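You operate a simulated robot arm through the tools that you are given. There is no shell and no other tool. Be economical: measure what you need, move in short steps, check, and stop when the job is done.

The job below is to be done with a simulated two-armed robot. You get a single attempt, and the scene is never put back.

JOB
Clamp the probe head and torque both shoe screws with the driver the card names.
Fine: Vice lever tight first; pull each screw till the driver clicks, then stand the driver in its holder.

Only the result counts: the job must be done as asked and must still hold three seconds after the hand-in. Knocking over, shifting, dropping, spilling or breaking anything else fails it.

ROBOT AND FRAMES
Two 7-joint arms with two-finger parallel grippers on one trunk, on a base that drives. Base frame: it is fixed to the floor where the robot stands at the start and does not move with it; the origin is under the middle of the robot, x ahead of it, y to its left, z up. Lengths are in m, angles in rad, forces in N, time in s.
The left shoulder is at the start at [0.05, 0.209, 1.296], the right one opposite. With the tool pointing down near the work surface each hand reaches from about 0.1 to 0.9 m from the robot's upright axis, wherever it stands, measured 20 degrees to its own side. Places, roughly: black shoe screw [0.7, 0.1, 1]; grey shoe screw [0.7, 0.1, 1]; grip of the vice [0.7, 0.1, 1]; holder of the orange torque driver [0.8, 0.2, 0.9]; moving vice jaw [0.7, 0.1, 1]; vice lever [0.6, 0, 1]. Payload 4.4 kg a hand.
The tool frame of a hand sits at the grasp point between the pads (the TCP): z along the fingers, y along the line on which they close. The tips reach 0.023 m beyond it. Largest opening 0.094 m; finger width 0.038, thickness 0.01; the body of the gripper, 0.054 by 0.096 m, starts 0.039 m behind the TCP.
Orientation is that of the tool frame in the base frame, as a unit quaternion [x, y, z, w]. With the fingers straight down and closing along the base's y, the tool's x points along the base's -x, its y along +y and its z along -z.

CONTROLS
- The arms move only by the tool apply_moves. It takes "left_rows", "right_rows" or both (then of equal length, played together; a hand with none holds still); each is a list of rows, each a list of 7 numbers: the finger opening in m, from 0 to 0.094, then the shift along the tool's x, y, z in m, then the turn, a rotation vector about the tool's x, y, z in rad. In form: [[jaw, dx, dy, dz, ax, ay, az], ...]. A call has 1 to 20 rows; each row is the pose to reach, as a shift and turn from the pose commanded when the call began, along the tool's axes at that moment. Rows are played at 5 a second. More than 0.05 m and 0.15 rad between two rows, or a gripper value outside its range, and nothing of the call is played. Where a pose cannot be reached the arm comes as near as it can. A force on the tool above 40 N (or 10 N above the force at the start of the call, whichever is more), or a blocked arm, ends the call early, and 0.2 s more pass. The fingers move at their own pace (about 0.108 m/s each) and stop on an object; they squeeze with about 21 N. The grip force told is the motor's: it shows also when the fingers shut on nothing. Time passes only in rows, and 0.2 s behind the last, so rows that repeat a pose let the fingers close. It gives the time, the measured TCP pose, the force on the tool (base axes), the opening and the grip force at its end, in the units of the frame above (readings bear some noise), with the torque about the TCP (base axes, N m) and any sound that the robot's microphone picked up.
- Cameras (640 x 400 px; columns grow to the right, rows downward): "scene" is now at [0.1546, 0.007, 1.4714]; the picture's right is [0.08, -1.00, 0.00], its down [-0.54, -0.04, -0.84] and it looks along [0.84, 0.07, -0.54] (base axes); focal length 261 px, centre (320, 200). "left" rides on the left gripper at [0.086, -0.016, -0.074] in its tool frame; the picture's right is [0.18, 0.98, 0.00], its down [-0.58, 0.11, -0.81] and it looks along [-0.79, 0.15, 0.59] (tool axes); focal length 243 px, centre (320, 200). "right" rides on the right gripper at [0.086, 0.016, -0.075] in its tool frame; the picture's right is [-0.18, 0.98, 0.00], its down [-0.58, -0.11, -0.81] and it looks along [-0.79, -0.15, 0.59] (tool axes); focal length 243 px, centre (320, 200). There is no depth. A picture from a camera that has moved, and an enlarged one, comes with that camera's place and axes in the base frame and with its lens.
- get_image(camera): a new picture of that camera. It takes no simulated time.
- move_column(by): slides the trunk up (or, below 0, down) by that many m; the arms and the scene camera ride with it, the base frame stays. It gives what a move gives, with no picture.
- steer(legs): drives the robot by 1 to 6 legs, each [ahead, left, turn to the left] in m, m and rad, along the robot's own axes; the way and the turn of a leg run together, so that a leg with both is an arc; at most 1.5 m and 3.142 rad a leg. The arms and the cameras ride along, it lands a little off, and it stops where it bumps. It gives what a move gives.
- aim_head(pan, tilt): turns the head with the scene camera to pan (to the left, within 1.396 rad either way) and tilt (down, from -0.506 to 1.204), counted from straight ahead of the robot. It gives what a move gives.
- inspect(camera, box): a new picture of the part [left, top, right, bottom] of that camera's present view, enlarged. It takes no simulated time.
- sign_off(): hands the job in; it is judged then, once.

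Work in short steps. Places have to be worked out from the pictures, the camera data and where the tool is seen: move nearer, look again, correct. Check each grasp and each placing, and mend what went wrong. You have 120 turns and 100 pictures in all, those below and enlarged ones among them. Open the grippers and draw the arms clear of the work before you hand the job in, unless the task says otherwise; then end with one line.

The tools are called after ">>>" by a JSON object that holds its "fn" and its "kwargs". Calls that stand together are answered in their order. apply_moves: Moves the arms, as the interface text tells. Its arguments: {"type":"object","properties":{"left_rows":{"type":"array"},"right_rows":{"type":"array"}},"required":[]} The other tools are called the same way: move_column (by) slides the trunk up or down; steer (legs) drives the base; aim_head (pan, tilt) turns the head that bears the scene camera; get_image (camera) takes a picture; inspect (camera, box) takes an enlarged picture of a part of a camera's view; sign_off () hands the job in.

At the start:

```text
time: 0.0
left_tcp_pos: [0.5518, 0.3687, 1.3307]
left_orientation: [0.0, 1.0, 0.0, 0.0]
left_contact_force: [0.7, 0.2, 0.5]
left_moment: [-0.01, -0.04, 0.0]
left_finger_gap: 0.0942
left_grip_force: 0.0
right_tcp_pos: [0.4787, -0.1805, 1.3225]
right_orientation: [0.001, 1.0, 0.0, 0.001]
right_contact_force: [-0.3, 0.2, 0.3]
right_moment: [-0.02, -0.02, 0.03]
right_finger_gap: 0.0939
right_grip_force: 0.0
trunk travel left (down, up): [-0.375, 0.188]
robot x, y, heading: [-0.0032, 0.0023, 0.0]
head pan, tilt: [0.084, 0.572]
```

scene: 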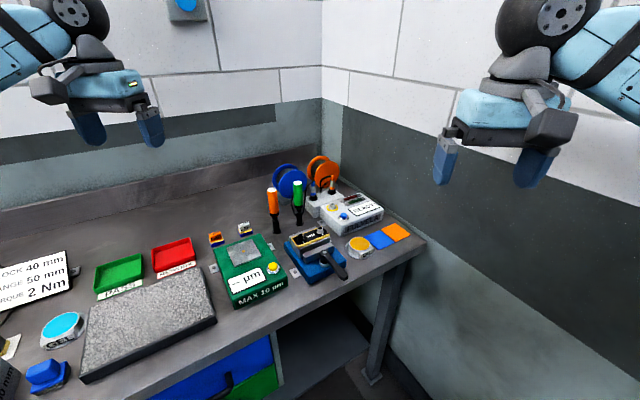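
right: 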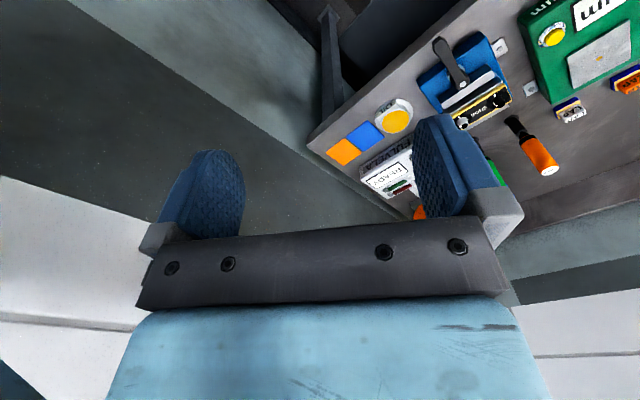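
left: 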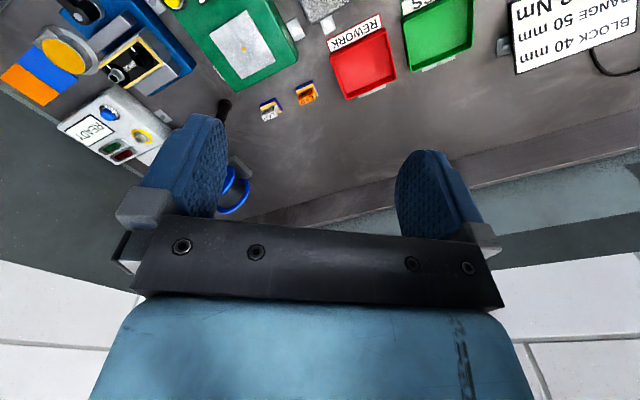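

The card reads "TORQUE 2 Nm"; there are an orange and a green driver. I look closer at the card, vice and drivers.

>>> {"fn": "inspect", "kwargs": {"camera": "scene", "box": [240, 150, 400, 300]}}

>>> {"fn": "inspect", "kwargs": {"camera": "scene", "box": [0, 230, 120, 330]}}

>>> {"fn": "inspect", "kwargs": {"camera": "right", "box": [360, 0, 640, 200]}}

```text
2.67 times, centred on (320, 225) of scene
camera zoom: at [0.1546, 0.007, 1.4714], right [0.08, -1.0, 0.0], down [-0.54, -0.04, -0.84], along [0.84, 0.07, -0.54], focal length 696 px, centre (320, 133)
```

zoom: 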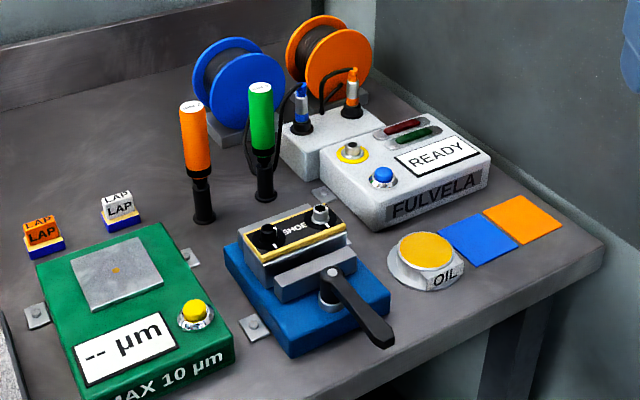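

```text
4.00 times, centred on (60, 280) of scene
camera zoom: at [0.1546, 0.007, 1.4714], right [0.08, -1.0, 0.0], down [-0.54, -0.04, -0.84], along [0.84, 0.07, -0.54], focal length 1044 px, centre (1360, -120)
```

zoom: 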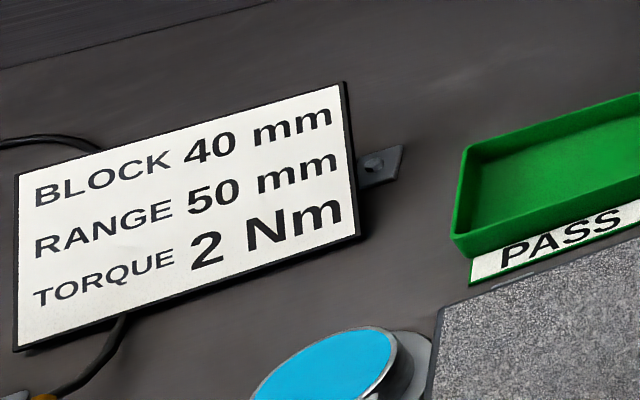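

```text
2.00 times, centred on (500, 100) of right
camera zoom: at [0.3911, -0.1637, 1.3968], right [0.18, 0.98, 0.0], down [0.58, -0.11, 0.81], along [0.79, -0.15, -0.59], focal length 485 px, centre (-40, 400)
```

zoom: 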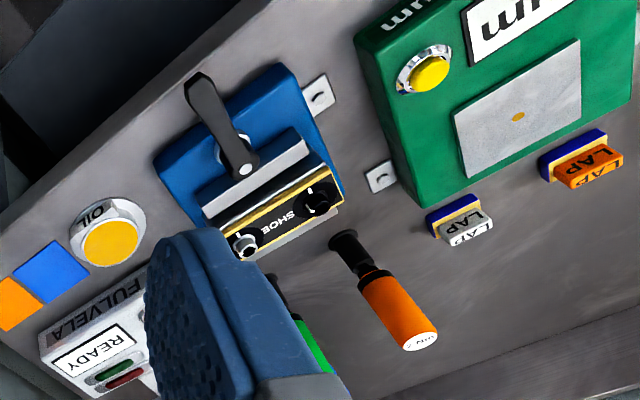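

The driver caps carry labels; I zoom in on them.

>>> {"fn": "inspect", "kwargs": {"camera": "right", "box": [528, 155, 568, 180]}}

>>> {"fn": "inspect", "kwargs": {"camera": "scene", "box": [260, 172, 316, 207]}}

>>> {"fn": "inspect", "kwargs": {"camera": "scene", "box": [280, 220, 352, 290]}}

```text
16.00 times, centred on (548, 168) of right
camera zoom: at [0.3911, -0.1637, 1.3968], right [0.18, 0.98, 0.0], down [0.58, -0.11, 0.81], along [0.79, -0.15, -0.59], focal length 3882 px, centre (-3328, 720)
```

zoom: 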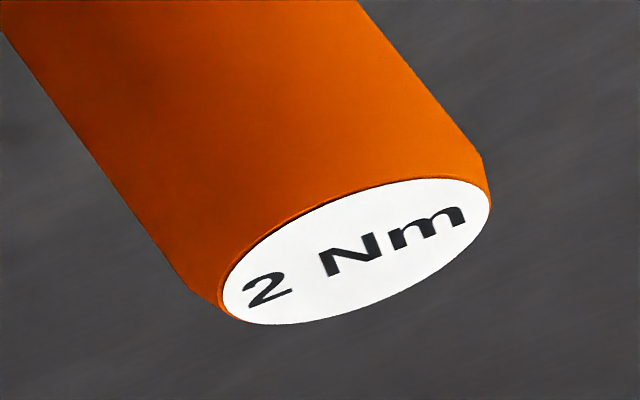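

```text
11.43 times, centred on (288, 190) of scene
camera zoom: at [0.1546, 0.007, 1.4714], right [0.08, -1.0, 0.0], down [-0.54, -0.04, -0.84], along [0.84, 0.07, -0.54], focal length 2982 px, centre (686, 320)
```

zoom: 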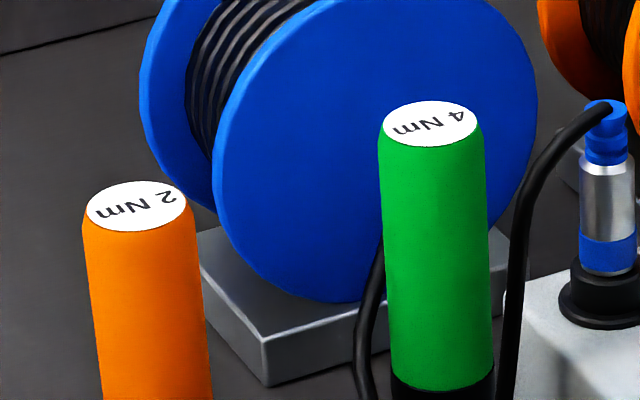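

```text
5.71 times, centred on (316, 255) of scene
camera zoom: at [0.1546, 0.007, 1.4714], right [0.08, -1.0, 0.0], down [-0.54, -0.04, -0.84], along [0.84, 0.07, -0.54], focal length 1491 px, centre (343, -114)
```

zoom: 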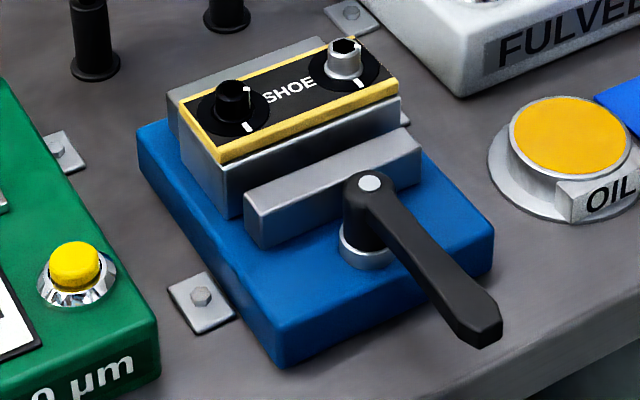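

Orange is the 2 Nm driver (top ≈ [0.807, 0.206, 1.076]); lever pivot ≈ [0.648, 0.036, 0.993], its end ≈ [0.573, -0.016, 0.986]. I bring the right hand's camera nearer the vice.

>>> {"fn": "apply_moves", "kwargs": {"right_rows": [[0.09, 0.01, 0.036, 0.03, 0, 0, 0], [0.09, 0.02, 0.072, 0.06, 0, 0, 0], [0.09, 0.03, 0.108, 0.09, 0, 0, 0], [0.09, 0.045, 0.144, 0.12, 0, 0, 0], [0.09, 0.06, 0.18, 0.15, 0, 0, 0]]}}

>>> {"fn": "get_image", "kwargs": {"camera": "right"}}

>>> {"fn": "inspect", "kwargs": {"camera": "scene", "box": [294, 226, 344, 257]}}

```text
time: 1.2
left_tcp_pos: [0.552, 0.3702, 1.3305]
left_orientation: [0.0, 1.0, -0.001, 0.0]
left_contact_force: [0.1, -0.2, 0.8]
left_moment: [0.02, -0.02, -0.01]
left_finger_gap: 0.0939
left_grip_force: 0.2
right_tcp_pos: [0.4178, 0.0013, 1.1715]
right_orientation: [0.0, 1.0, -0.001, -0.001]
right_contact_force: [-0.2, -0.1, -0.2]
right_moment: [-0.02, 0.0, 0.01]
right_finger_gap: 0.0904
right_grip_force: 0.0
trunk travel left (down, up): [-0.375, 0.188]
robot x, y, heading: [0.0002, -0.0023, 0.001]
head pan, tilt: [0.084, 0.572]
```

```text
90 pictures are left
camera right: at [0.3304, 0.0186, 1.2458], right [0.18, 0.98, 0.0], down [0.58, -0.11, 0.81], along [0.79, -0.15, -0.59], focal length 243 px, centre (320, 200)
```

right: 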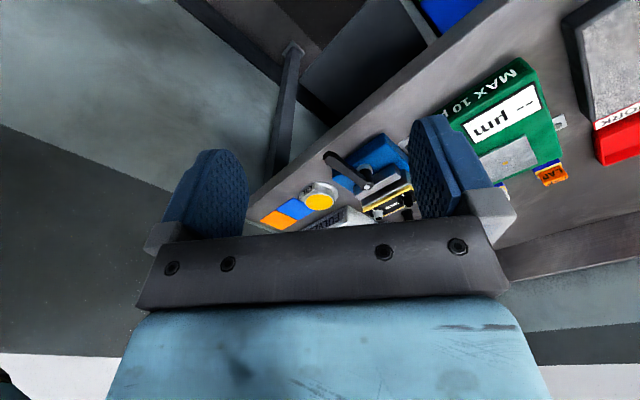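

```text
12.80 times, centred on (319, 242) of scene
camera zoom: at [0.1548, 0.0086, 1.4714], right [0.08, -1.0, 0.0], down [-0.54, -0.05, -0.84], along [0.84, 0.07, -0.54], focal length 3340 px, centre (333, -331)
```

zoom: 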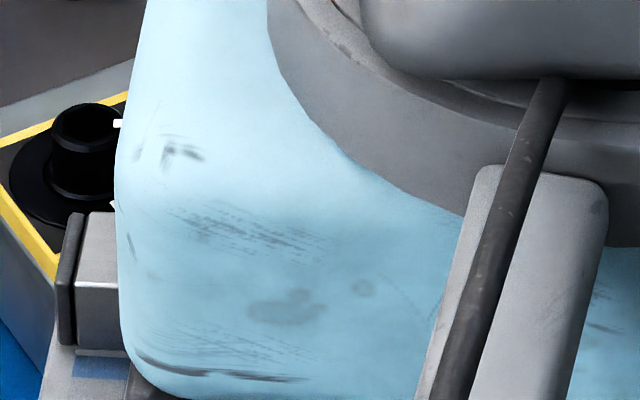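

I zoom into the right camera's view of the vice.

>>> {"fn": "inspect", "kwargs": {"camera": "right", "box": [310, 130, 430, 230]}}

```text
4.00 times, centred on (370, 180) of right
camera zoom: at [0.3304, 0.0186, 1.2458], right [0.18, 0.98, 0.0], down [0.58, -0.11, 0.81], along [0.79, -0.15, -0.59], focal length 970 px, centre (120, 280)
```

zoom: 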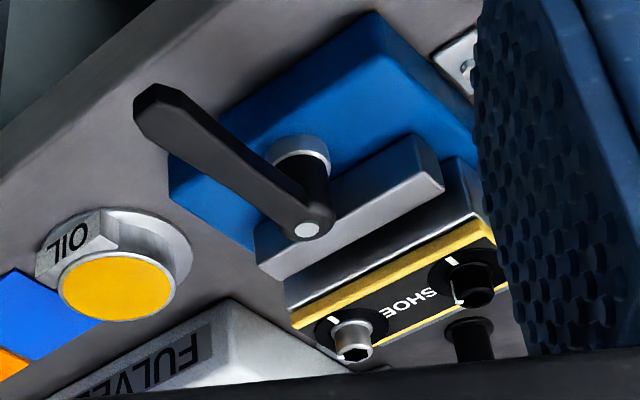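

Lever direction ≈ 213° from its pivot. I move the right hand above the lever's outer half, yawed 0.58 rad so the fingers close across it.

>>> {"fn": "apply_moves", "kwargs": {"right_rows": [[0.07, -0.035, 0, 0.022, 0, 0, -0.116], [0.06, -0.07, 0, 0.044, 0, 0, -0.232], [0.06, -0.105, 0, 0.066, 0, 0, -0.348], [0.06, -0.14, 0, 0.088, 0, 0, -0.464], [0.06, -0.173, 0, 0.11, 0, 0, -0.58]]}}

>>> {"fn": "get_image", "kwargs": {"camera": "right"}}

>>> {"fn": "inspect", "kwargs": {"camera": "scene", "box": [270, 200, 390, 300]}}

```text
time: 2.4
left_tcp_pos: [0.5532, 0.3682, 1.3301]
left_orientation: [0.0, 1.0, 0.0, 0.0]
left_contact_force: [0.2, 0.3, -0.2]
left_moment: [0.01, 0.01, 0.04]
left_finger_gap: 0.0941
left_grip_force: 0.0
right_tcp_pos: [0.5933, 0.0023, 1.0627]
right_orientation: [-0.287, 0.958, 0.0, 0.0]
right_contact_force: [0.8, 0.9, 0.7]
right_moment: [0.02, 0.01, -0.04]
right_finger_gap: 0.0601
right_grip_force: 0.1
trunk travel left (down, up): [-0.375, 0.188]
robot x, y, heading: [0.0015, 0.001, -0.001]
head pan, tilt: [0.084, 0.572]
```

```text
87 pictures are left
camera right: at [0.5116, -0.032, 1.1368], right [-0.39, 0.92, 0.0], down [0.55, 0.23, 0.81], along [0.74, 0.31, -0.59], focal length 243 px, centre (320, 200)
```

right: 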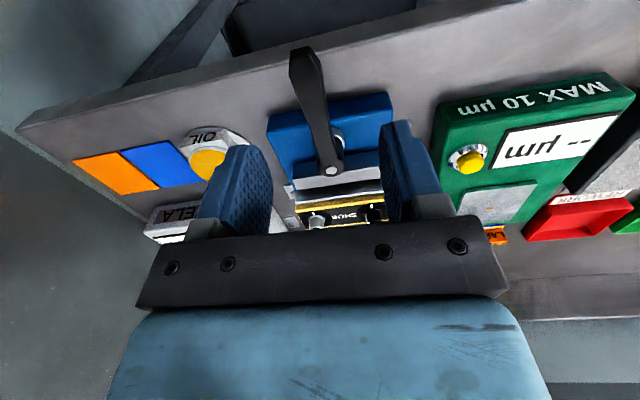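

```text
4.00 times, centred on (330, 250) of scene
camera zoom: at [0.1555, 0.0073, 1.4713], right [0.08, -1.0, 0.0], down [-0.54, -0.04, -0.84], along [0.84, 0.07, -0.54], focal length 1044 px, centre (280, 0)
```

zoom: 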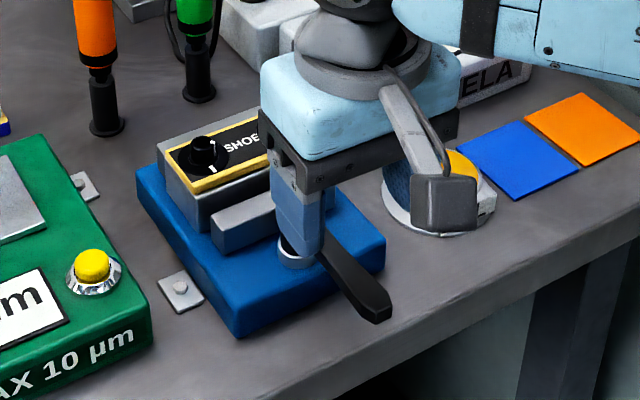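

Aligned over the lever; I descend to lever height and check before closing.

>>> {"fn": "apply_moves", "kwargs": {"right_rows": [[0.06, 0, 0, 0.03, 0, 0, 0], [0.06, 0, 0, 0.055, 0, 0, 0], [0.06, 0, 0, 0.073, 0, 0, 0], [0.0, 0, 0, 0.073, 0, 0, 0], [0.0, 0, 0, 0.073, 0, 0, 0], [0.0, 0, 0, 0.073, 0, 0, 0]]}}

>>> {"fn": "inspect", "kwargs": {"camera": "scene", "box": [270, 200, 390, 300]}}

>>> {"fn": "get_image", "kwargs": {"camera": "right"}}

```text
time: 3.8
left_tcp_pos: [0.5539, 0.3647, 1.3307]
left_orientation: [0.001, 1.0, 0.002, -0.001]
left_contact_force: [0.2, 0.5, -0.2]
left_moment: [0.0, -0.04, -0.02]
left_finger_gap: 0.0938
left_grip_force: 0.2
right_tcp_pos: [0.5962, -0.0042, 0.9898]
right_orientation: [-0.284, 0.959, 0.0, 0.0]
right_contact_force: [18.9, -26.5, 8.0]
right_moment: [-0.73, 0.21, 1.52]
right_finger_gap: 0.0207
right_grip_force: 44.6
trunk travel left (down, up): [-0.375, 0.188]
robot x, y, heading: [-0.0009, 0.0026, -0.001]
head pan, tilt: [0.084, 0.572]
```

```text
4.00 times, centred on (330, 250) of scene
camera zoom: at [0.1564, 0.0031, 1.4713], right [0.08, -1.0, 0.0], down [-0.54, -0.04, -0.84], along [0.84, 0.07, -0.54], focal length 1044 px, centre (280, 0)
```

zoom: 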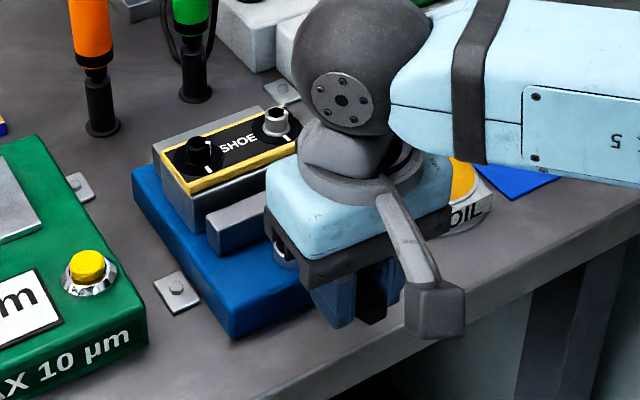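

```text
84 pictures are left
camera right: at [0.5136, -0.0371, 1.0651], right [-0.38, 0.92, 0.0], down [0.55, 0.23, 0.81], along [0.75, 0.31, -0.59], focal length 243 px, centre (320, 200)
```

right: 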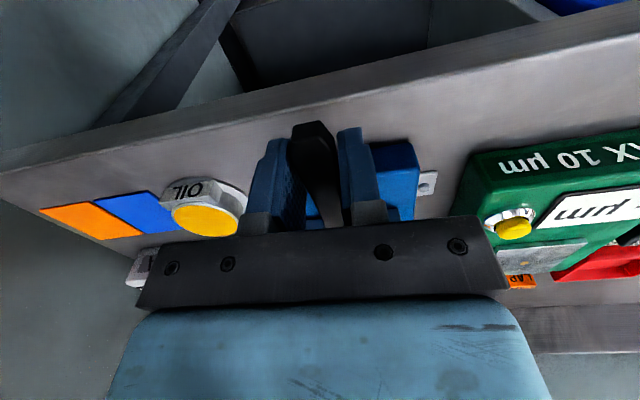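

The lever is gripped (gap 21 mm), with some sideways strain toward clockwise without yielding. I relieve it and try a small counter-clockwise turn about the pivot, watching the force.

>>> {"fn": "apply_moves", "kwargs": {"right_rows": [[0.0, 0, -0.0033, 0, 0, 0, -0.05], [0.0, -0.0003, -0.0066, 0, 0, 0, -0.1]]}}

```text
time: 4.4
left_tcp_pos: [0.5531, 0.3679, 1.3297]
left_orientation: [0.0, 1.0, 0.002, 0.0]
left_contact_force: [0.1, -0.2, -0.5]
left_moment: [0.02, -0.01, 0.01]
left_finger_gap: 0.094
left_grip_force: 0.0
right_tcp_pos: [0.5953, -0.006, 0.9915]
right_orientation: [-0.333, 0.943, 0.002, 0.0]
right_contact_force: [14.3, -12.3, 8.0]
right_moment: [-0.48, 0.32, -1.47]
right_finger_gap: 0.0199
right_grip_force: 45.1
trunk travel left (down, up): [-0.375, 0.188]
robot x, y, heading: [-0.0026, -0.0003, -0.001]
head pan, tilt: [0.084, 0.572]
```

The lever has hardly moved yet. I go on counter-clockwise a little.

>>> {"fn": "apply_moves", "kwargs": {"right_rows": [[0.0, 0, -0.004, 0, 0, 0, -0.03], [0.0, -0.0004, -0.008, 0, 0, 0, -0.07]]}}

```text
time: 5.0
left_tcp_pos: [0.5521, 0.3685, 1.3304]
left_orientation: [0.001, 1.0, 0.0, 0.0]
left_contact_force: [0.2, 0.3, -0.1]
left_moment: [0.0, -0.02, -0.02]
left_finger_gap: 0.0937
left_grip_force: 0.0
right_tcp_pos: [0.5985, -0.0105, 0.9907]
right_orientation: [-0.367, 0.93, 0.002, 0.0]
right_contact_force: [7.3, 0.2, 8.3]
right_moment: [0.38, -0.35, -0.46]
right_finger_gap: 0.0198
right_grip_force: 45.3
trunk travel left (down, up): [-0.375, 0.188]
robot x, y, heading: [-0.0018, 0.0034, -0.0]
head pan, tilt: [0.084, 0.572]
```

Counter-clockwise is easy, clockwise stiff. I look at the jaw to see which way it closes.

>>> {"fn": "inspect", "kwargs": {"camera": "scene", "box": [290, 220, 350, 265]}}

>>> {"fn": "inspect", "kwargs": {"camera": "right", "box": [240, 110, 440, 240]}}

```text
8.89 times, centred on (320, 242) of scene
camera zoom: at [0.1543, 0.0072, 1.4715], right [0.08, -1.0, 0.0], down [-0.54, -0.05, -0.84], along [0.84, 0.07, -0.54], focal length 2320 px, centre (320, -178)
```

zoom: 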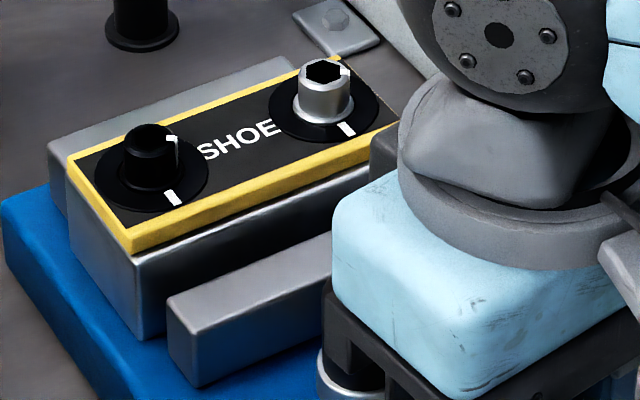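

```text
3.08 times, centred on (340, 175) of right
camera zoom: at [0.5244, -0.0566, 1.0651], right [-0.54, 0.84, 0.0], down [0.5, 0.32, 0.81], along [0.68, 0.44, -0.59], focal length 746 px, centre (258, 277)
```

zoom: 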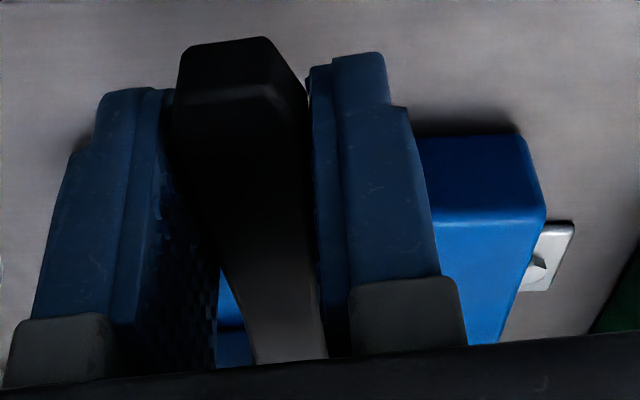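

There's a clear gap between jaw and probe head, and clockwise is blocked, so the lever appears to be at its open stop; I turn it on counter-clockwise in an arc by 0.5 rad.

>>> {"fn": "apply_moves", "kwargs": {"right_rows": [[0.0, -0.0003, -0.0068, 0, 0, 0, -0.1], [0.0, -0.0014, -0.0135, 0, 0, 0, -0.2], [0.0, -0.003, -0.0201, 0, 0, 0, -0.3], [0.0, -0.0054, -0.0265, 0, 0, 0, -0.4], [0.0, -0.0083, -0.0326, 0, 0, 0, -0.5]]}}

>>> {"fn": "inspect", "kwargs": {"camera": "scene", "box": [290, 220, 350, 265]}}

```text
time: 6.2
left_tcp_pos: [0.5514, 0.3694, 1.3319]
left_orientation: [-0.001, 1.0, -0.001, 0.001]
left_contact_force: [-0.9, 0.3, 0.3]
left_moment: [0.0, -0.02, -0.01]
left_finger_gap: 0.0941
left_grip_force: 0.1
right_tcp_pos: [0.6157, -0.0221, 0.9907]
right_orientation: [-0.501, 0.866, 0.0, 0.001]
right_contact_force: [2.8, 6.5, 16.0]
right_moment: [0.09, 0.07, 0.07]
right_finger_gap: 0.0197
right_grip_force: 45.1
right hand out of reach, approached as far as the arm can: row 4, 5
trunk travel left (down, up): [-0.375, 0.188]
robot x, y, heading: [0.0004, -0.0033, -0.002]
head pan, tilt: [0.084, 0.572]
```

```text
8.89 times, centred on (320, 242) of scene
camera zoom: at [0.1532, 0.008, 1.4717], right [0.08, -1.0, 0.0], down [-0.54, -0.05, -0.84], along [0.84, 0.07, -0.54], focal length 2320 px, centre (320, -178)
```

zoom: 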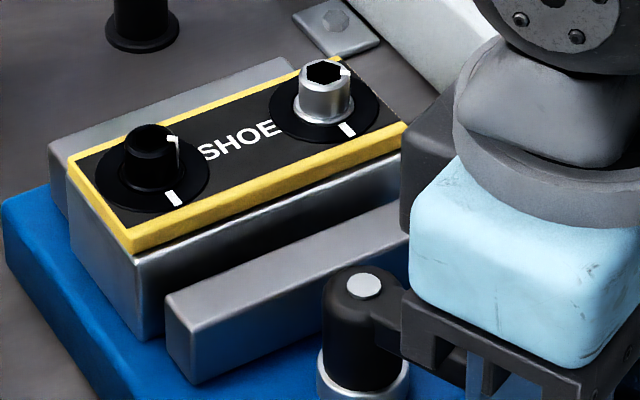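

Counter-clockwise does close the jaw (it moved ~1–2 mm toward the probe), but the wrist hit its limit near yaw 1.05. I release, lift, and start turning the wrist back to regrip half a turn around.

>>> {"fn": "apply_moves", "kwargs": {"right_rows": [[0.06, 0, 0, 0, 0, 0, 0.05], [0.06, 0, 0, 0, 0, 0, 0.1], [0.06, 0, 0, -0.04, 0, 0, 0.1], [0.06, 0, 0, -0.08, 0, 0, 0.1], [0.06, 0, 0, -0.09, 0, 0, 0.24], [0.06, 0, 0, -0.09, 0, 0, 0.38], [0.06, 0, 0, -0.09, 0, 0, 0.52], [0.06, 0, 0, -0.09, 0, 0, 0.66], [0.06, 0, 0, -0.09, 0, 0, 0.8], [0.06, 0, 0, -0.09, 0, 0, 0.94], [0.06, 0, 0, -0.09, 0, 0, 1.08], [0.06, 0, 0, -0.09, 0, 0, 1.22], [0.06, 0, 0, -0.09, 0, 0, 1.36], [0.06, 0, 0, -0.09, 0, 0, 1.5]]}}

>>> {"fn": "inspect", "kwargs": {"camera": "scene", "box": [270, 200, 390, 300]}}

```text
time: 9.2
left_tcp_pos: [0.5505, 0.3684, 1.3304]
left_orientation: [0.0, 1.0, 0.0, 0.0]
left_contact_force: [-0.2, 0.2, 0.6]
left_moment: [0.01, 0.05, -0.02]
left_finger_gap: 0.094
left_grip_force: 0.2
right_tcp_pos: [0.6157, -0.0238, 1.0797]
right_orientation: [0.224, 0.975, 0.0, 0.0]
right_contact_force: [0.1, 0.4, -0.4]
right_moment: [-0.01, -0.01, 0.02]
right_finger_gap: 0.06
right_grip_force: 0.0
trunk travel left (down, up): [-0.375, 0.188]
robot x, y, heading: [-0.003, 0.0073, -0.001]
head pan, tilt: [0.084, 0.572]
```

```text
4.00 times, centred on (330, 250) of scene
camera zoom: at [0.1546, 0.007, 1.4714], right [0.08, -1.0, 0.0], down [-0.54, -0.04, -0.84], along [0.84, 0.07, -0.54], focal length 1044 px, centre (280, 0)
```

zoom: 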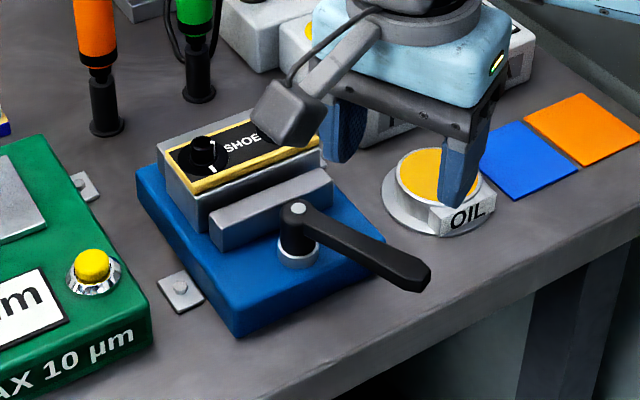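

The lever held at ≈238°. I rotate the wrist further to yaw ≈ -2.12.

>>> {"fn": "apply_moves", "kwargs": {"right_rows": [[0.06, 0, 0, 0, 0, 0, 0.14], [0.06, 0, 0, 0, 0, 0, 0.28], [0.06, 0, 0, 0, 0, 0, 0.42], [0.06, 0, 0, 0, 0, 0, 0.56], [0.06, 0, 0, 0, 0, 0, 0.7], [0.06, 0, 0, 0, 0, 0, 0.84], [0.06, 0, 0, 0, 0, 0, 0.98], [0.06, 0, 0, 0, 0, 0, 1.12], [0.06, 0, 0, 0, 0, 0, 1.26], [0.06, 0, 0, 0, 0, 0, 1.4], [0.06, 0, 0, 0, 0, 0, 1.54], [0.06, 0, 0, 0, 0, 0, 1.672]]}}

>>> {"fn": "inspect", "kwargs": {"camera": "scene", "box": [270, 200, 390, 300]}}

```text
time: 11.8
left_tcp_pos: [0.5507, 0.3681, 1.3305]
left_orientation: [0.0, 1.0, 0.0, 0.001]
left_contact_force: [-0.3, -0.1, 0.5]
left_moment: [0.05, 0.02, -0.02]
left_finger_gap: 0.0939
left_grip_force: 0.0
right_tcp_pos: [0.6155, -0.0255, 1.0798]
right_orientation: [0.873, 0.487, -0.001, 0.0]
right_contact_force: [0.7, 0.2, 0.2]
right_moment: [-0.01, 0.01, -0.01]
right_finger_gap: 0.0602
right_grip_force: 0.0
trunk travel left (down, up): [-0.375, 0.188]
robot x, y, heading: [-0.0022, 0.0012, -0.001]
head pan, tilt: [0.084, 0.572]
```

```text
4.00 times, centred on (330, 250) of scene
camera zoom: at [0.1546, 0.007, 1.4714], right [0.08, -1.0, 0.0], down [-0.54, -0.04, -0.84], along [0.84, 0.07, -0.54], focal length 1044 px, centre (280, 0)
```

zoom: 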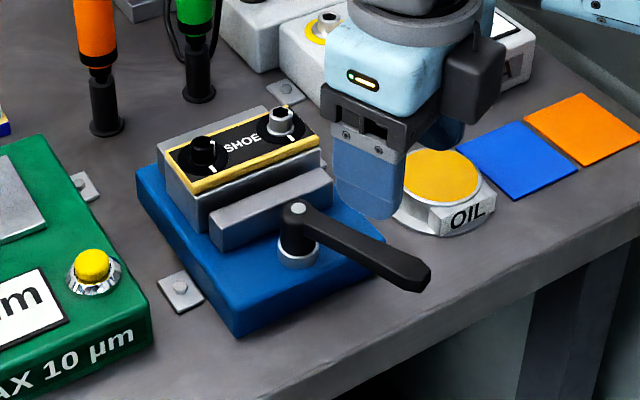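

Reachable. I shift slightly, descend around the lever and close.

>>> {"fn": "apply_moves", "kwargs": {"right_rows": [[0.06, 0.002, -0.0045, 0.04, 0, 0, 0], [0.06, 0.002, -0.0045, 0.075, 0, 0, 0], [0.06, 0.002, -0.0045, 0.09, 0, 0, 0], [0.0, 0.002, -0.0045, 0.09, 0, 0, 0], [0.0, 0.002, -0.0045, 0.09, 0, 0, 0], [0.0, 0.002, -0.0045, 0.09, 0, 0, 0]]}}

```text
time: 13.2
left_tcp_pos: [0.5529, 0.369, 1.3307]
left_orientation: [0.0, 1.0, 0.001, 0.0]
left_contact_force: [0.2, 0.7, -0.6]
left_moment: [0.0, 0.01, -0.01]
left_finger_gap: 0.0941
left_grip_force: 0.0
right_tcp_pos: [0.614, -0.02, 0.9895]
right_orientation: [0.873, 0.487, 0.001, 0.0]
right_contact_force: [0.7, -3.1, -1.6]
right_moment: [-0.31, -0.07, -0.2]
right_finger_gap: 0.0198
right_grip_force: 45.0
trunk travel left (down, up): [-0.375, 0.188]
robot x, y, heading: [0.0014, -0.0012, -0.002]
head pan, tilt: [0.084, 0.572]
```

Gripped (gap 20 mm). I turn the lever on counter-clockwise in an arc of 0.72 rad.

>>> {"fn": "apply_moves", "kwargs": {"right_rows": [[0.0, 0.0005, 0.0079, 0, 0, 0, -0.12], [0.0, 0.0019, 0.0157, 0, 0, 0, -0.24], [0.0, 0.0043, 0.0233, 0, 0, 0, -0.36], [0.0, 0.0075, 0.0305, 0, 0, 0, -0.48], [0.0, 0.0115, 0.0373, 0, 0, 0, -0.6], [0.0, 0.0164, 0.0435, 0, 0, 0, -0.72]]}}

>>> {"fn": "inspect", "kwargs": {"camera": "scene", "box": [290, 220, 350, 265]}}

```text
time: 14.6
left_tcp_pos: [0.5523, 0.3654, 1.3303]
left_orientation: [-0.001, 1.0, 0.0, 0.0]
left_contact_force: [0.2, -0.3, 0.8]
left_moment: [-0.04, 0.01, -0.01]
left_finger_gap: 0.0941
left_grip_force: 0.1
right_tcp_pos: [0.6614, -0.0322, 0.9903]
right_orientation: [0.644, 0.765, -0.001, 0.0]
right_contact_force: [9.3, -9.4, 3.7]
right_moment: [-0.44, 0.01, -0.71]
right_finger_gap: 0.0197
right_grip_force: 45.4
trunk travel left (down, up): [-0.375, 0.188]
robot x, y, heading: [0.0011, 0.0001, 0.004]
head pan, tilt: [0.084, 0.572]
```

```text
8.89 times, centred on (320, 242) of scene
camera zoom: at [0.1556, 0.0058, 1.4713], right [0.08, -1.0, 0.0], down [-0.54, -0.04, -0.84], along [0.84, 0.07, -0.54], focal length 2320 px, centre (320, -178)
```

zoom: 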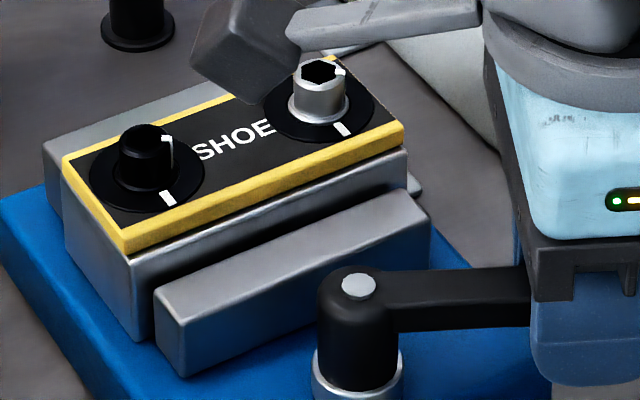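

The jaw is nearly on the probe head. I continue the arc until it resists.

>>> {"fn": "apply_moves", "kwargs": {"right_rows": [[0.0, 0.0005, 0.0082, 0, 0, 0, -0.12], [0.0, 0.002, 0.0162, 0, 0, 0, -0.24], [0.0, 0.0044, 0.024, 0, 0, 0, -0.36], [0.0, 0.0077, 0.0314, 0, 0, 0, -0.48], [0.0, 0.0119, 0.0384, 0, 0, 0, -0.6]]}}

>>> {"fn": "inspect", "kwargs": {"camera": "scene", "box": [290, 220, 350, 265]}}

```text
time: 15.9
left_tcp_pos: [0.5487, 0.3644, 1.3337]
left_orientation: [0.002, 1.0, 0.0, 0.001]
left_contact_force: [-0.8, 0.7, -0.3]
left_moment: [-0.03, -0.02, -0.01]
left_finger_gap: 0.0937
left_grip_force: 0.1
right_tcp_pos: [0.69, -0.0175, 0.9889]
right_orientation: [0.395, 0.919, -0.005, -0.002]
right_contact_force: [-16.0, -17.7, 9.4]
right_moment: [0.87, 0.67, -1.66]
right_finger_gap: 0.0236
right_grip_force: 45.1
trunk travel left (down, up): [-0.375, 0.188]
robot x, y, heading: [-0.0002, 0.0008, -0.002]
head pan, tilt: [0.084, 0.572]
stopped in row 5 (right hand): the force on the tool passed its limit at 46 N (the readings are from after the stop); the commanded pose is now the measured one
```

```text
8.89 times, centred on (320, 242) of scene
camera zoom: at [0.1499, 0.0055, 1.4721], right [0.08, -1.0, 0.0], down [-0.54, -0.04, -0.84], along [0.84, 0.07, -0.54], focal length 2320 px, centre (320, -178)
```

zoom: 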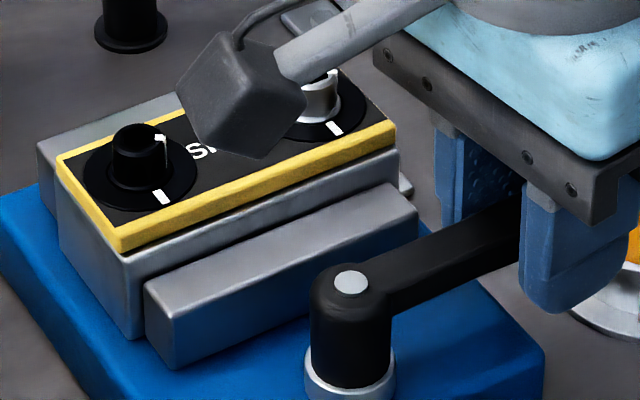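

The jaw is against the probe head and resistance reached 46 N. I straighten the wrist to the lever and push once more tangentially to see whether it is really tight.

>>> {"fn": "apply_moves", "kwargs": {"right_rows": [[0.0, 0, 0, 0, 0, 0, 0.07], [0.0, 0, 0.003, 0, 0, 0, 0.05], [0.0, 0, 0.006, 0, 0, 0, 0.05], [0.0, 0, 0.009, 0, 0, 0, 0.05], [0.0, 0.001, 0.012, 0, 0, 0, 0.03], [0.0, 0.001, 0.015, 0, 0, 0, 0.0]]}}

>>> {"fn": "inspect", "kwargs": {"camera": "scene", "box": [280, 220, 360, 270]}}

```text
time: 16.5
left_tcp_pos: [0.5493, 0.3645, 1.3334]
left_orientation: [0.003, 1.0, -0.001, 0.002]
left_contact_force: [0.4, 0.0, -0.1]
left_moment: [0.02, 0.0, 0.01]
left_finger_gap: 0.0939
left_grip_force: 0.2
right_tcp_pos: [0.6901, -0.0179, 0.9892]
right_orientation: [0.422, 0.906, -0.008, -0.003]
right_contact_force: [-20.7, -12.6, 13.7]
right_moment: [0.41, 0.51, -1.56]
right_finger_gap: 0.0214
right_grip_force: 45.1
trunk travel left (down, up): [-0.375, 0.188]
robot x, y, heading: [-0.0022, -0.0027, -0.008]
head pan, tilt: [0.084, 0.572]
stopped in row 2 (right hand): the force on the tool passed its limit at 43 N (the readings are from after the stop); the commanded pose is now the measured one
```

```text
8.00 times, centred on (320, 245) of scene
camera zoom: at [0.149, 0.0048, 1.4721], right [0.08, -1.0, 0.0], down [-0.54, -0.04, -0.84], along [0.84, 0.07, -0.54], focal length 2088 px, centre (320, -160)
```

zoom: 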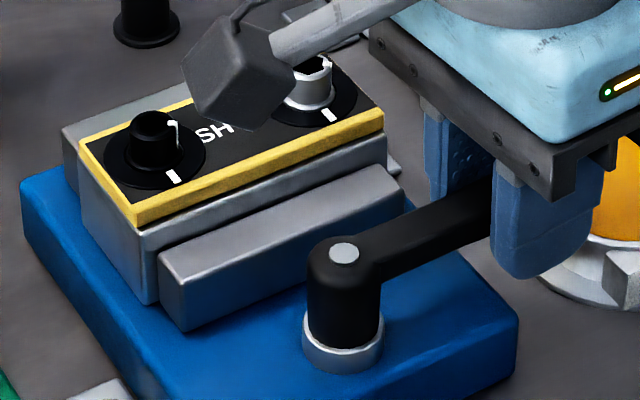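

No further motion at >40 N: the lever is at its tight end. I release gently, lift clear and check that it doesn't spring back.

>>> {"fn": "apply_moves", "kwargs": {"right_rows": [[0.02, 0, 0, 0, 0, 0, 0], [0.06, 0, 0, 0, 0, 0, 0], [0.06, 0, 0, 0, 0, 0, 0], [0.06, 0, 0, -0.04, 0, 0, 0], [0.06, 0, 0, -0.08, 0, 0, 0], [0.06, 0, -0.03, -0.11, 0, 0, 0], [0.06, 0, -0.06, -0.15, 0, 0, 0]]}}

>>> {"fn": "inspect", "kwargs": {"camera": "scene", "box": [280, 220, 360, 270]}}

```text
time: 18.1
left_tcp_pos: [0.5503, 0.3653, 1.3319]
left_orientation: [0.002, 1.0, 0.0, 0.001]
left_contact_force: [-0.1, -0.4, 0.2]
left_moment: [0.02, -0.05, 0.01]
left_finger_gap: 0.0942
left_grip_force: 0.1
right_tcp_pos: [0.6494, -0.0557, 1.1398]
right_orientation: [0.421, 0.907, -0.006, -0.002]
right_contact_force: [0.2, -1.0, 0.1]
right_moment: [0.02, -0.03, -0.02]
right_finger_gap: 0.0599
right_grip_force: 0.1
trunk travel left (down, up): [-0.375, 0.188]
robot x, y, heading: [-0.0004, 0.0018, 0.002]
head pan, tilt: [0.084, 0.572]
```

```text
8.00 times, centred on (320, 245) of scene
camera zoom: at [0.1521, 0.005, 1.4716], right [0.08, -1.0, 0.0], down [-0.54, -0.04, -0.84], along [0.84, 0.07, -0.54], focal length 2088 px, centre (320, -160)
```

zoom: 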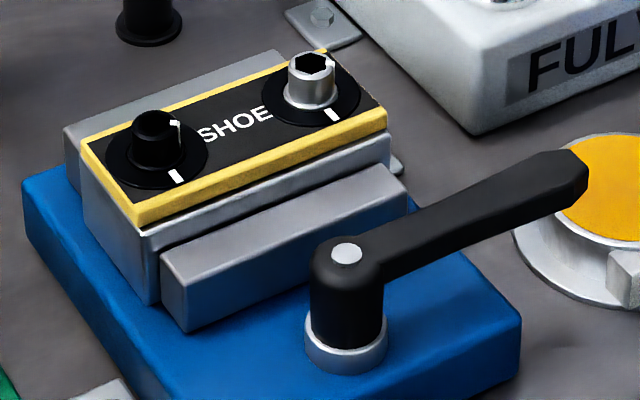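

The clamp holds; lever turned ≈90°. Now I retract the right arm and bring the left hand above the orange driver with yaw 1.2 to leave clockwise travel.

>>> {"fn": "apply_moves", "kwargs": {"left_rows": [[0.09, -0.028, -0.018, 0.0, 0, 0, -0.13], [0.09, -0.057, -0.036, 0.01, 0, 0, -0.27], [0.09, -0.086, -0.053, 0.02, 0, 0, -0.4], [0.08, -0.114, -0.071, 0.04, 0, 0, -0.53], [0.08, -0.143, -0.089, 0.06, 0, 0, -0.67], [0.07, -0.171, -0.107, 0.08, 0, 0, -0.8], [0.07, -0.2, -0.124, 0.1, 0, 0, -0.93], [0.06, -0.228, -0.142, 0.115, 0, 0, -1.07], [0.06, -0.257, -0.16, 0.13, 0, 0, -1.2]], "right_rows": [[0.06, -0.003, -0.031, -0.011, 0, 0, -0.1], [0.06, -0.005, -0.063, -0.022, 0, 0, -0.2], [0.06, -0.008, -0.094, -0.033, 0, 0, -0.3], [0.06, -0.011, -0.125, -0.044, 0, 0, -0.4], [0.06, -0.013, -0.157, -0.056, 0, 0, -0.5], [0.06, -0.016, -0.188, -0.067, 0, 0, -0.6], [0.06, -0.019, -0.219, -0.078, 0, 0, -0.7], [0.06, -0.021, -0.251, -0.089, 0, 0, -0.8], [0.06, -0.024, -0.282, -0.1, 0, 0, -0.87]]}}

>>> {"fn": "inspect", "kwargs": {"camera": "scene", "box": [220, 120, 380, 240]}}

>>> {"fn": "get_image", "kwargs": {"camera": "left"}}

```text
time: 20.1
left_tcp_pos: [0.8116, 0.202, 1.2003]
left_orientation: [-0.563, 0.826, 0.001, 0.001]
left_contact_force: [-0.1, 0.5, 0.2]
left_moment: [0.03, 0.02, -0.05]
left_finger_gap: 0.0601
left_grip_force: 0.1
right_tcp_pos: [0.4524, -0.2555, 1.2399]
right_orientation: [-0.001, 1.0, -0.004, -0.006]
right_contact_force: [-0.2, -0.4, 0.2]
right_moment: [0.04, 0.02, 0.01]
right_finger_gap: 0.0599
right_grip_force: 0.0
trunk travel left (down, up): [-0.375, 0.188]
robot x, y, heading: [-0.0015, -0.0008, -0.008]
head pan, tilt: [0.084, 0.572]
```

```text
3.33 times, centred on (300, 180) of scene
camera zoom: at [0.1539, 0.0026, 1.4714], right [0.08, -1.0, 0.0], down [-0.54, -0.04, -0.84], along [0.84, 0.07, -0.54], focal length 870 px, centre (387, 267)
```

zoom: 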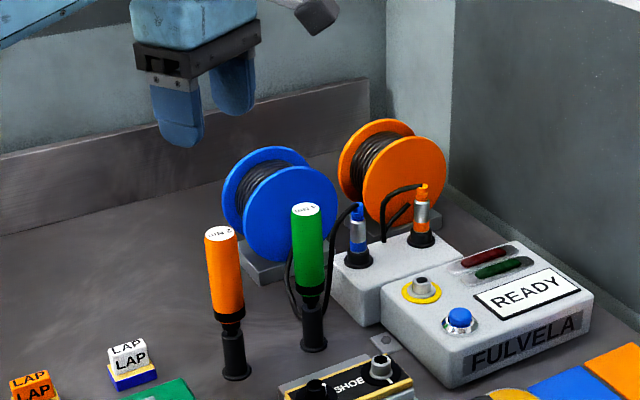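

```text
73 pictures are left
camera left: at [0.7945, 0.1148, 1.2749], right [-0.98, 0.19, 0.0], down [0.11, 0.58, 0.81], along [0.15, 0.79, -0.59], focal length 243 px, centre (320, 200)
```

left: 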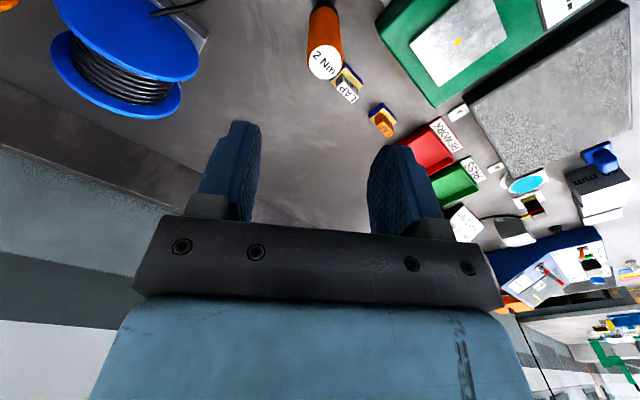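

The driver axis at ≈[0.8075, 0.205] is confirmed by this camera. I correct a few mm, descend to z≈1.046 with fingers open, then close.

>>> {"fn": "apply_moves", "kwargs": {"left_rows": [[0.06, -0.001, 0.004, 0.04, 0, 0, 0], [0.06, -0.001, 0.004, 0.08, 0, 0, 0], [0.06, -0.001, 0.004, 0.11, 0, 0, 0], [0.06, -0.001, 0.004, 0.135, 0, 0, 0], [0.06, -0.001, 0.004, 0.154, 0, 0, 0]]}}

>>> {"fn": "inspect", "kwargs": {"camera": "scene", "box": [240, 150, 340, 240]}}

>>> {"fn": "get_image", "kwargs": {"camera": "left"}}

```text
time: 21.3
left_tcp_pos: [0.8078, 0.2077, 1.0465]
left_orientation: [-0.563, 0.827, 0.0, 0.001]
left_contact_force: [-0.1, -0.7, 0.1]
left_moment: [-0.01, 0.01, -0.07]
left_finger_gap: 0.0601
left_grip_force: 0.0
right_tcp_pos: [0.4525, -0.2522, 1.2416]
right_orientation: [-0.001, 1.0, -0.005, -0.007]
right_contact_force: [-0.1, 0.3, 0.7]
right_moment: [0.0, -0.02, -0.04]
right_finger_gap: 0.0603
right_grip_force: 0.1
trunk travel left (down, up): [-0.375, 0.188]
robot x, y, heading: [-0.0002, 0.001, -0.007]
head pan, tilt: [0.084, 0.572]
```

```text
4.44 times, centred on (290, 195) of scene
camera zoom: at [0.1539, 0.0056, 1.4714], right [0.08, -1.0, 0.0], down [-0.54, -0.04, -0.84], along [0.84, 0.07, -0.54], focal length 1160 px, centre (453, 222)
```

zoom: 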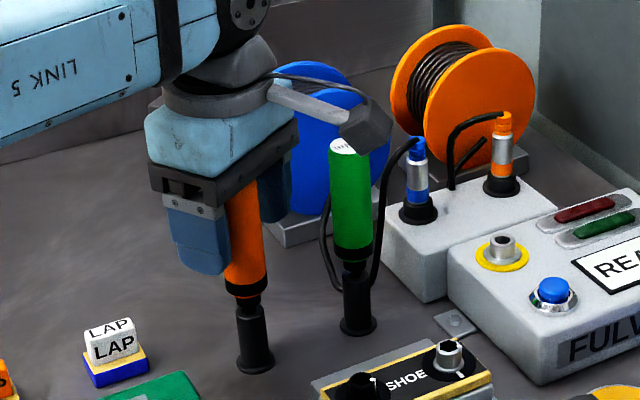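

```text
71 pictures are left
camera left: at [0.7914, 0.1201, 1.1221], right [-0.98, 0.19, 0.0], down [0.11, 0.58, 0.81], along [0.15, 0.79, -0.59], focal length 243 px, centre (320, 200)
```

left: 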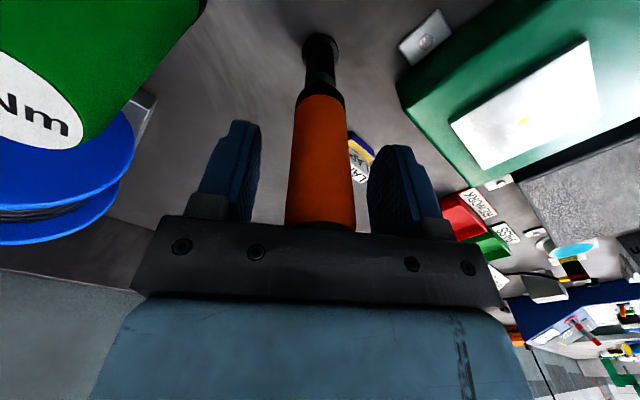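

Centred between the fingers; camera housing is close to but clear of the green driver. I close on the orange handle.

>>> {"fn": "apply_moves", "kwargs": {"left_rows": [[0.0, 0, 0, 0, 0, 0, 0], [0.0, 0, 0, 0, 0, 0, 0], [0.0, 0, 0, 0, 0, 0, 0]]}}

```text
time: 22.1
left_tcp_pos: [0.8055, 0.2078, 1.0469]
left_orientation: [-0.563, 0.827, 0.001, 0.0]
left_contact_force: [0.8, -0.6, -0.2]
left_moment: [-0.05, -0.07, 0.01]
left_finger_gap: 0.0282
left_grip_force: 21.3
right_tcp_pos: [0.4516, -0.2525, 1.2405]
right_orientation: [-0.002, 1.0, -0.005, -0.006]
right_contact_force: [-0.1, 0.0, -0.5]
right_moment: [0.01, -0.02, -0.03]
right_finger_gap: 0.0602
right_grip_force: 0.0
trunk travel left (down, up): [-0.375, 0.188]
robot x, y, heading: [-0.0015, -0.0034, -0.003]
head pan, tilt: [0.084, 0.572]
```

Handle held (gap 28 mm). I lift straight up.

>>> {"fn": "apply_moves", "kwargs": {"left_rows": [[0.0, 0, 0, -0.02, 0, 0, 0], [0.0, 0, 0, -0.04, 0, 0, 0], [0.0, 0, 0, -0.07, 0, 0, 0], [0.0, 0, 0, -0.1, 0, 0, 0], [0.0, 0, 0, -0.14, 0, 0, 0], [0.0, 0, 0, -0.17, 0, 0, 0]]}}

>>> {"fn": "get_image", "kwargs": {"camera": "scene"}}

>>> {"fn": "inspect", "kwargs": {"camera": "scene", "box": [240, 120, 340, 240]}}

```text
time: 23.5
left_tcp_pos: [0.8058, 0.2055, 1.2174]
left_orientation: [-0.563, 0.827, 0.0, 0.001]
left_contact_force: [0.5, 0.0, -1.1]
left_moment: [0.0, 0.01, 0.01]
left_finger_gap: 0.0283
left_grip_force: 20.9
right_tcp_pos: [0.4517, -0.2531, 1.2414]
right_orientation: [0.0, 1.0, -0.005, -0.005]
right_contact_force: [-0.8, 0.2, 0.0]
right_moment: [0.04, 0.01, 0.05]
right_finger_gap: 0.0598
right_grip_force: 0.0
trunk travel left (down, up): [-0.375, 0.188]
robot x, y, heading: [0.0006, -0.0023, -0.005]
head pan, tilt: [0.084, 0.572]
```

```text
70 pictures are left
camera scene: at [0.1531, 0.0054, 1.4714], right [0.08, -1.0, 0.0], down [-0.54, -0.04, -0.84], along [0.84, 0.07, -0.54], focal length 261 px, centre (320, 200)
```

scene: 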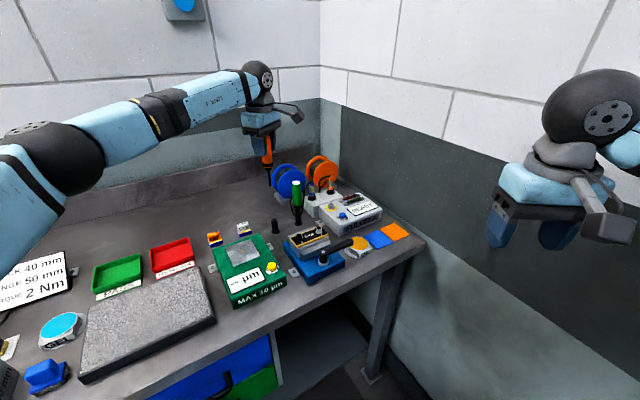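

```text
3.33 times, centred on (290, 180) of scene
camera zoom: at [0.1531, 0.0054, 1.4714], right [0.08, -1.0, 0.0], down [-0.54, -0.04, -0.84], along [0.84, 0.07, -0.54], focal length 870 px, centre (420, 267)
```

zoom: 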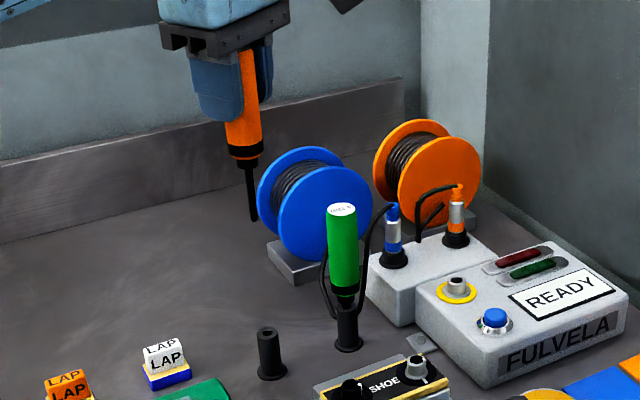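

Driver is out and vertical, tip ≈0.128 m below the TCP. I carry it above the black screw (≈[0.692, 0.107]), tip ~25 mm over it.

>>> {"fn": "apply_moves", "kwargs": {"left_rows": [[0.0, 0.034, 0.0174, 0.0, 0, 0, 0], [0.0, 0.067, 0.0348, 0.015, 0, 0, 0], [0.0, 0.1, 0.0522, 0.035, 0, 0, 0], [0.0, 0.1343, 0.0697, 0.055, 0, 0, 0], [0.0, 0.1343, 0.0697, 0.055, 0, 0, 0]]}}

>>> {"fn": "inspect", "kwargs": {"camera": "scene", "box": [280, 190, 360, 250]}}

>>> {"fn": "inspect", "kwargs": {"camera": "left", "box": [240, 0, 400, 100]}}

```text
time: 24.7
left_tcp_pos: [0.691, 0.1106, 1.1624]
left_orientation: [-0.564, 0.826, -0.001, 0.0]
left_contact_force: [0.6, 0.0, -1.3]
left_moment: [0.0, 0.01, 0.01]
left_finger_gap: 0.0282
left_grip_force: 20.7
right_tcp_pos: [0.4534, -0.2526, 1.2409]
right_orientation: [-0.001, 1.0, -0.006, -0.006]
right_contact_force: [0.2, -0.7, 0.7]
right_moment: [-0.02, -0.01, 0.0]
right_finger_gap: 0.0601
right_grip_force: 0.1
trunk travel left (down, up): [-0.375, 0.188]
robot x, y, heading: [-0.0035, -0.0005, -0.005]
head pan, tilt: [0.084, 0.572]
```

```text
6.67 times, centred on (320, 220) of scene
camera zoom: at [0.1541, 0.0061, 1.4713], right [0.08, -1.0, 0.0], down [-0.54, -0.04, -0.84], along [0.84, 0.07, -0.54], focal length 1740 px, centre (320, 67)
```

zoom: 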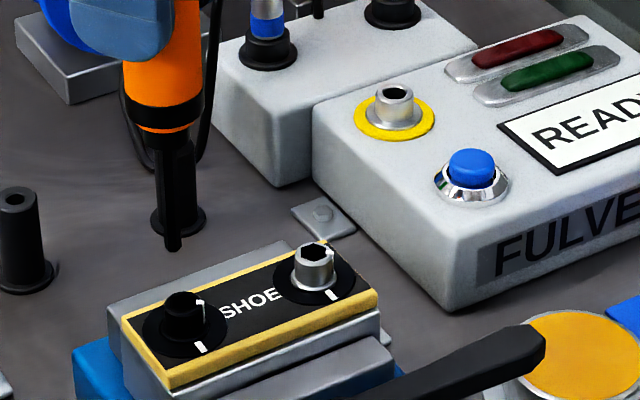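

```text
4.00 times, centred on (320, 50) of left
camera zoom: at [0.6747, 0.0229, 1.237], right [-0.98, 0.19, 0.0], down [0.11, 0.58, 0.81], along [0.15, 0.79, -0.59], focal length 970 px, centre (320, 800)
```

zoom: 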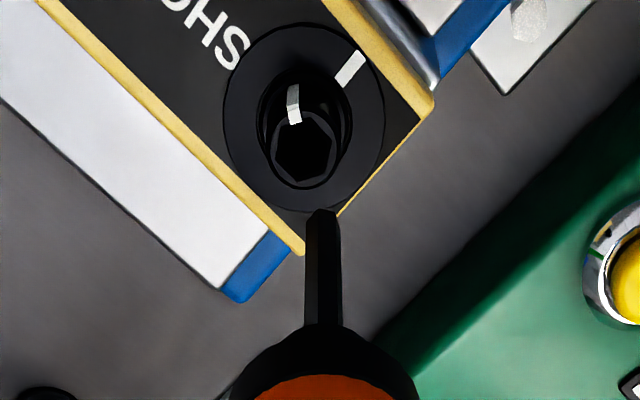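

Screw black sits ≈[0.694, 0.108, 1.005]; the tip needs ≈(+3, −2.5) mm. I correct and come down 15 mm for a closer check.

>>> {"fn": "apply_moves", "kwargs": {"left_rows": [[0.0, 0.0012, -0.0037, 0.005, 0, 0, 0], [0.0, 0.0012, -0.0037, 0.015, 0, 0, 0], [0.0, 0.0012, -0.0037, 0.015, 0, 0, 0]]}}

>>> {"fn": "inspect", "kwargs": {"camera": "scene", "box": [284, 220, 316, 240]}}

>>> {"fn": "inspect", "kwargs": {"camera": "left", "box": [280, 10, 360, 60]}}

```text
time: 25.5
left_tcp_pos: [0.6938, 0.1058, 1.1471]
left_orientation: [-0.563, 0.827, 0.0, 0.0]
left_contact_force: [-0.6, 0.4, -1.5]
left_moment: [0.02, 0.03, 0.03]
left_finger_gap: 0.0283
left_grip_force: 20.9
right_tcp_pos: [0.4516, -0.2519, 1.2409]
right_orientation: [-0.001, 1.0, -0.005, -0.006]
right_contact_force: [-0.9, -0.1, 0.3]
right_moment: [-0.01, 0.03, -0.01]
right_finger_gap: 0.0598
right_grip_force: 0.1
trunk travel left (down, up): [-0.375, 0.188]
robot x, y, heading: [-0.0009, 0.0001, -0.003]
head pan, tilt: [0.084, 0.572]
```

```text
16.00 times, centred on (300, 230) of scene
camera zoom: at [0.1536, 0.0055, 1.4714], right [0.08, -1.0, 0.0], down [-0.54, -0.04, -0.84], along [0.84, 0.07, -0.54], focal length 4175 px, centre (640, -280)
```

zoom: 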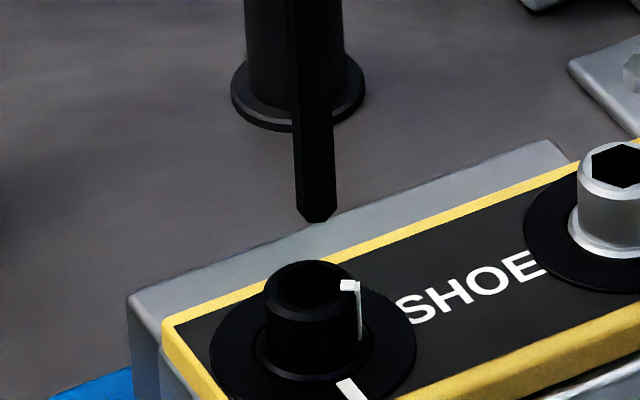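

```text
8.00 times, centred on (320, 35) of left
camera zoom: at [0.6783, 0.0188, 1.2222], right [-0.98, 0.19, 0.0], down [0.11, 0.58, 0.81], along [0.15, 0.79, -0.59], focal length 1941 px, centre (320, 1520)
```

zoom: 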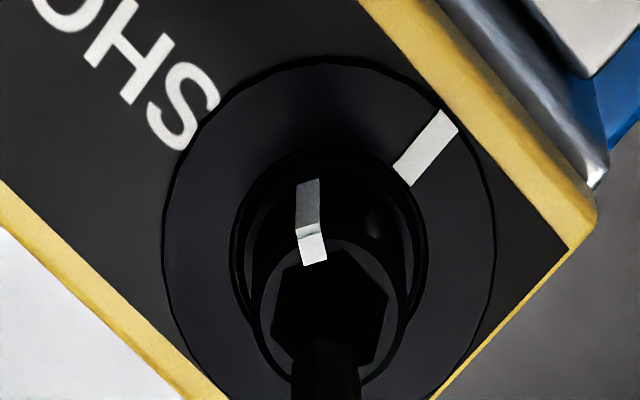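

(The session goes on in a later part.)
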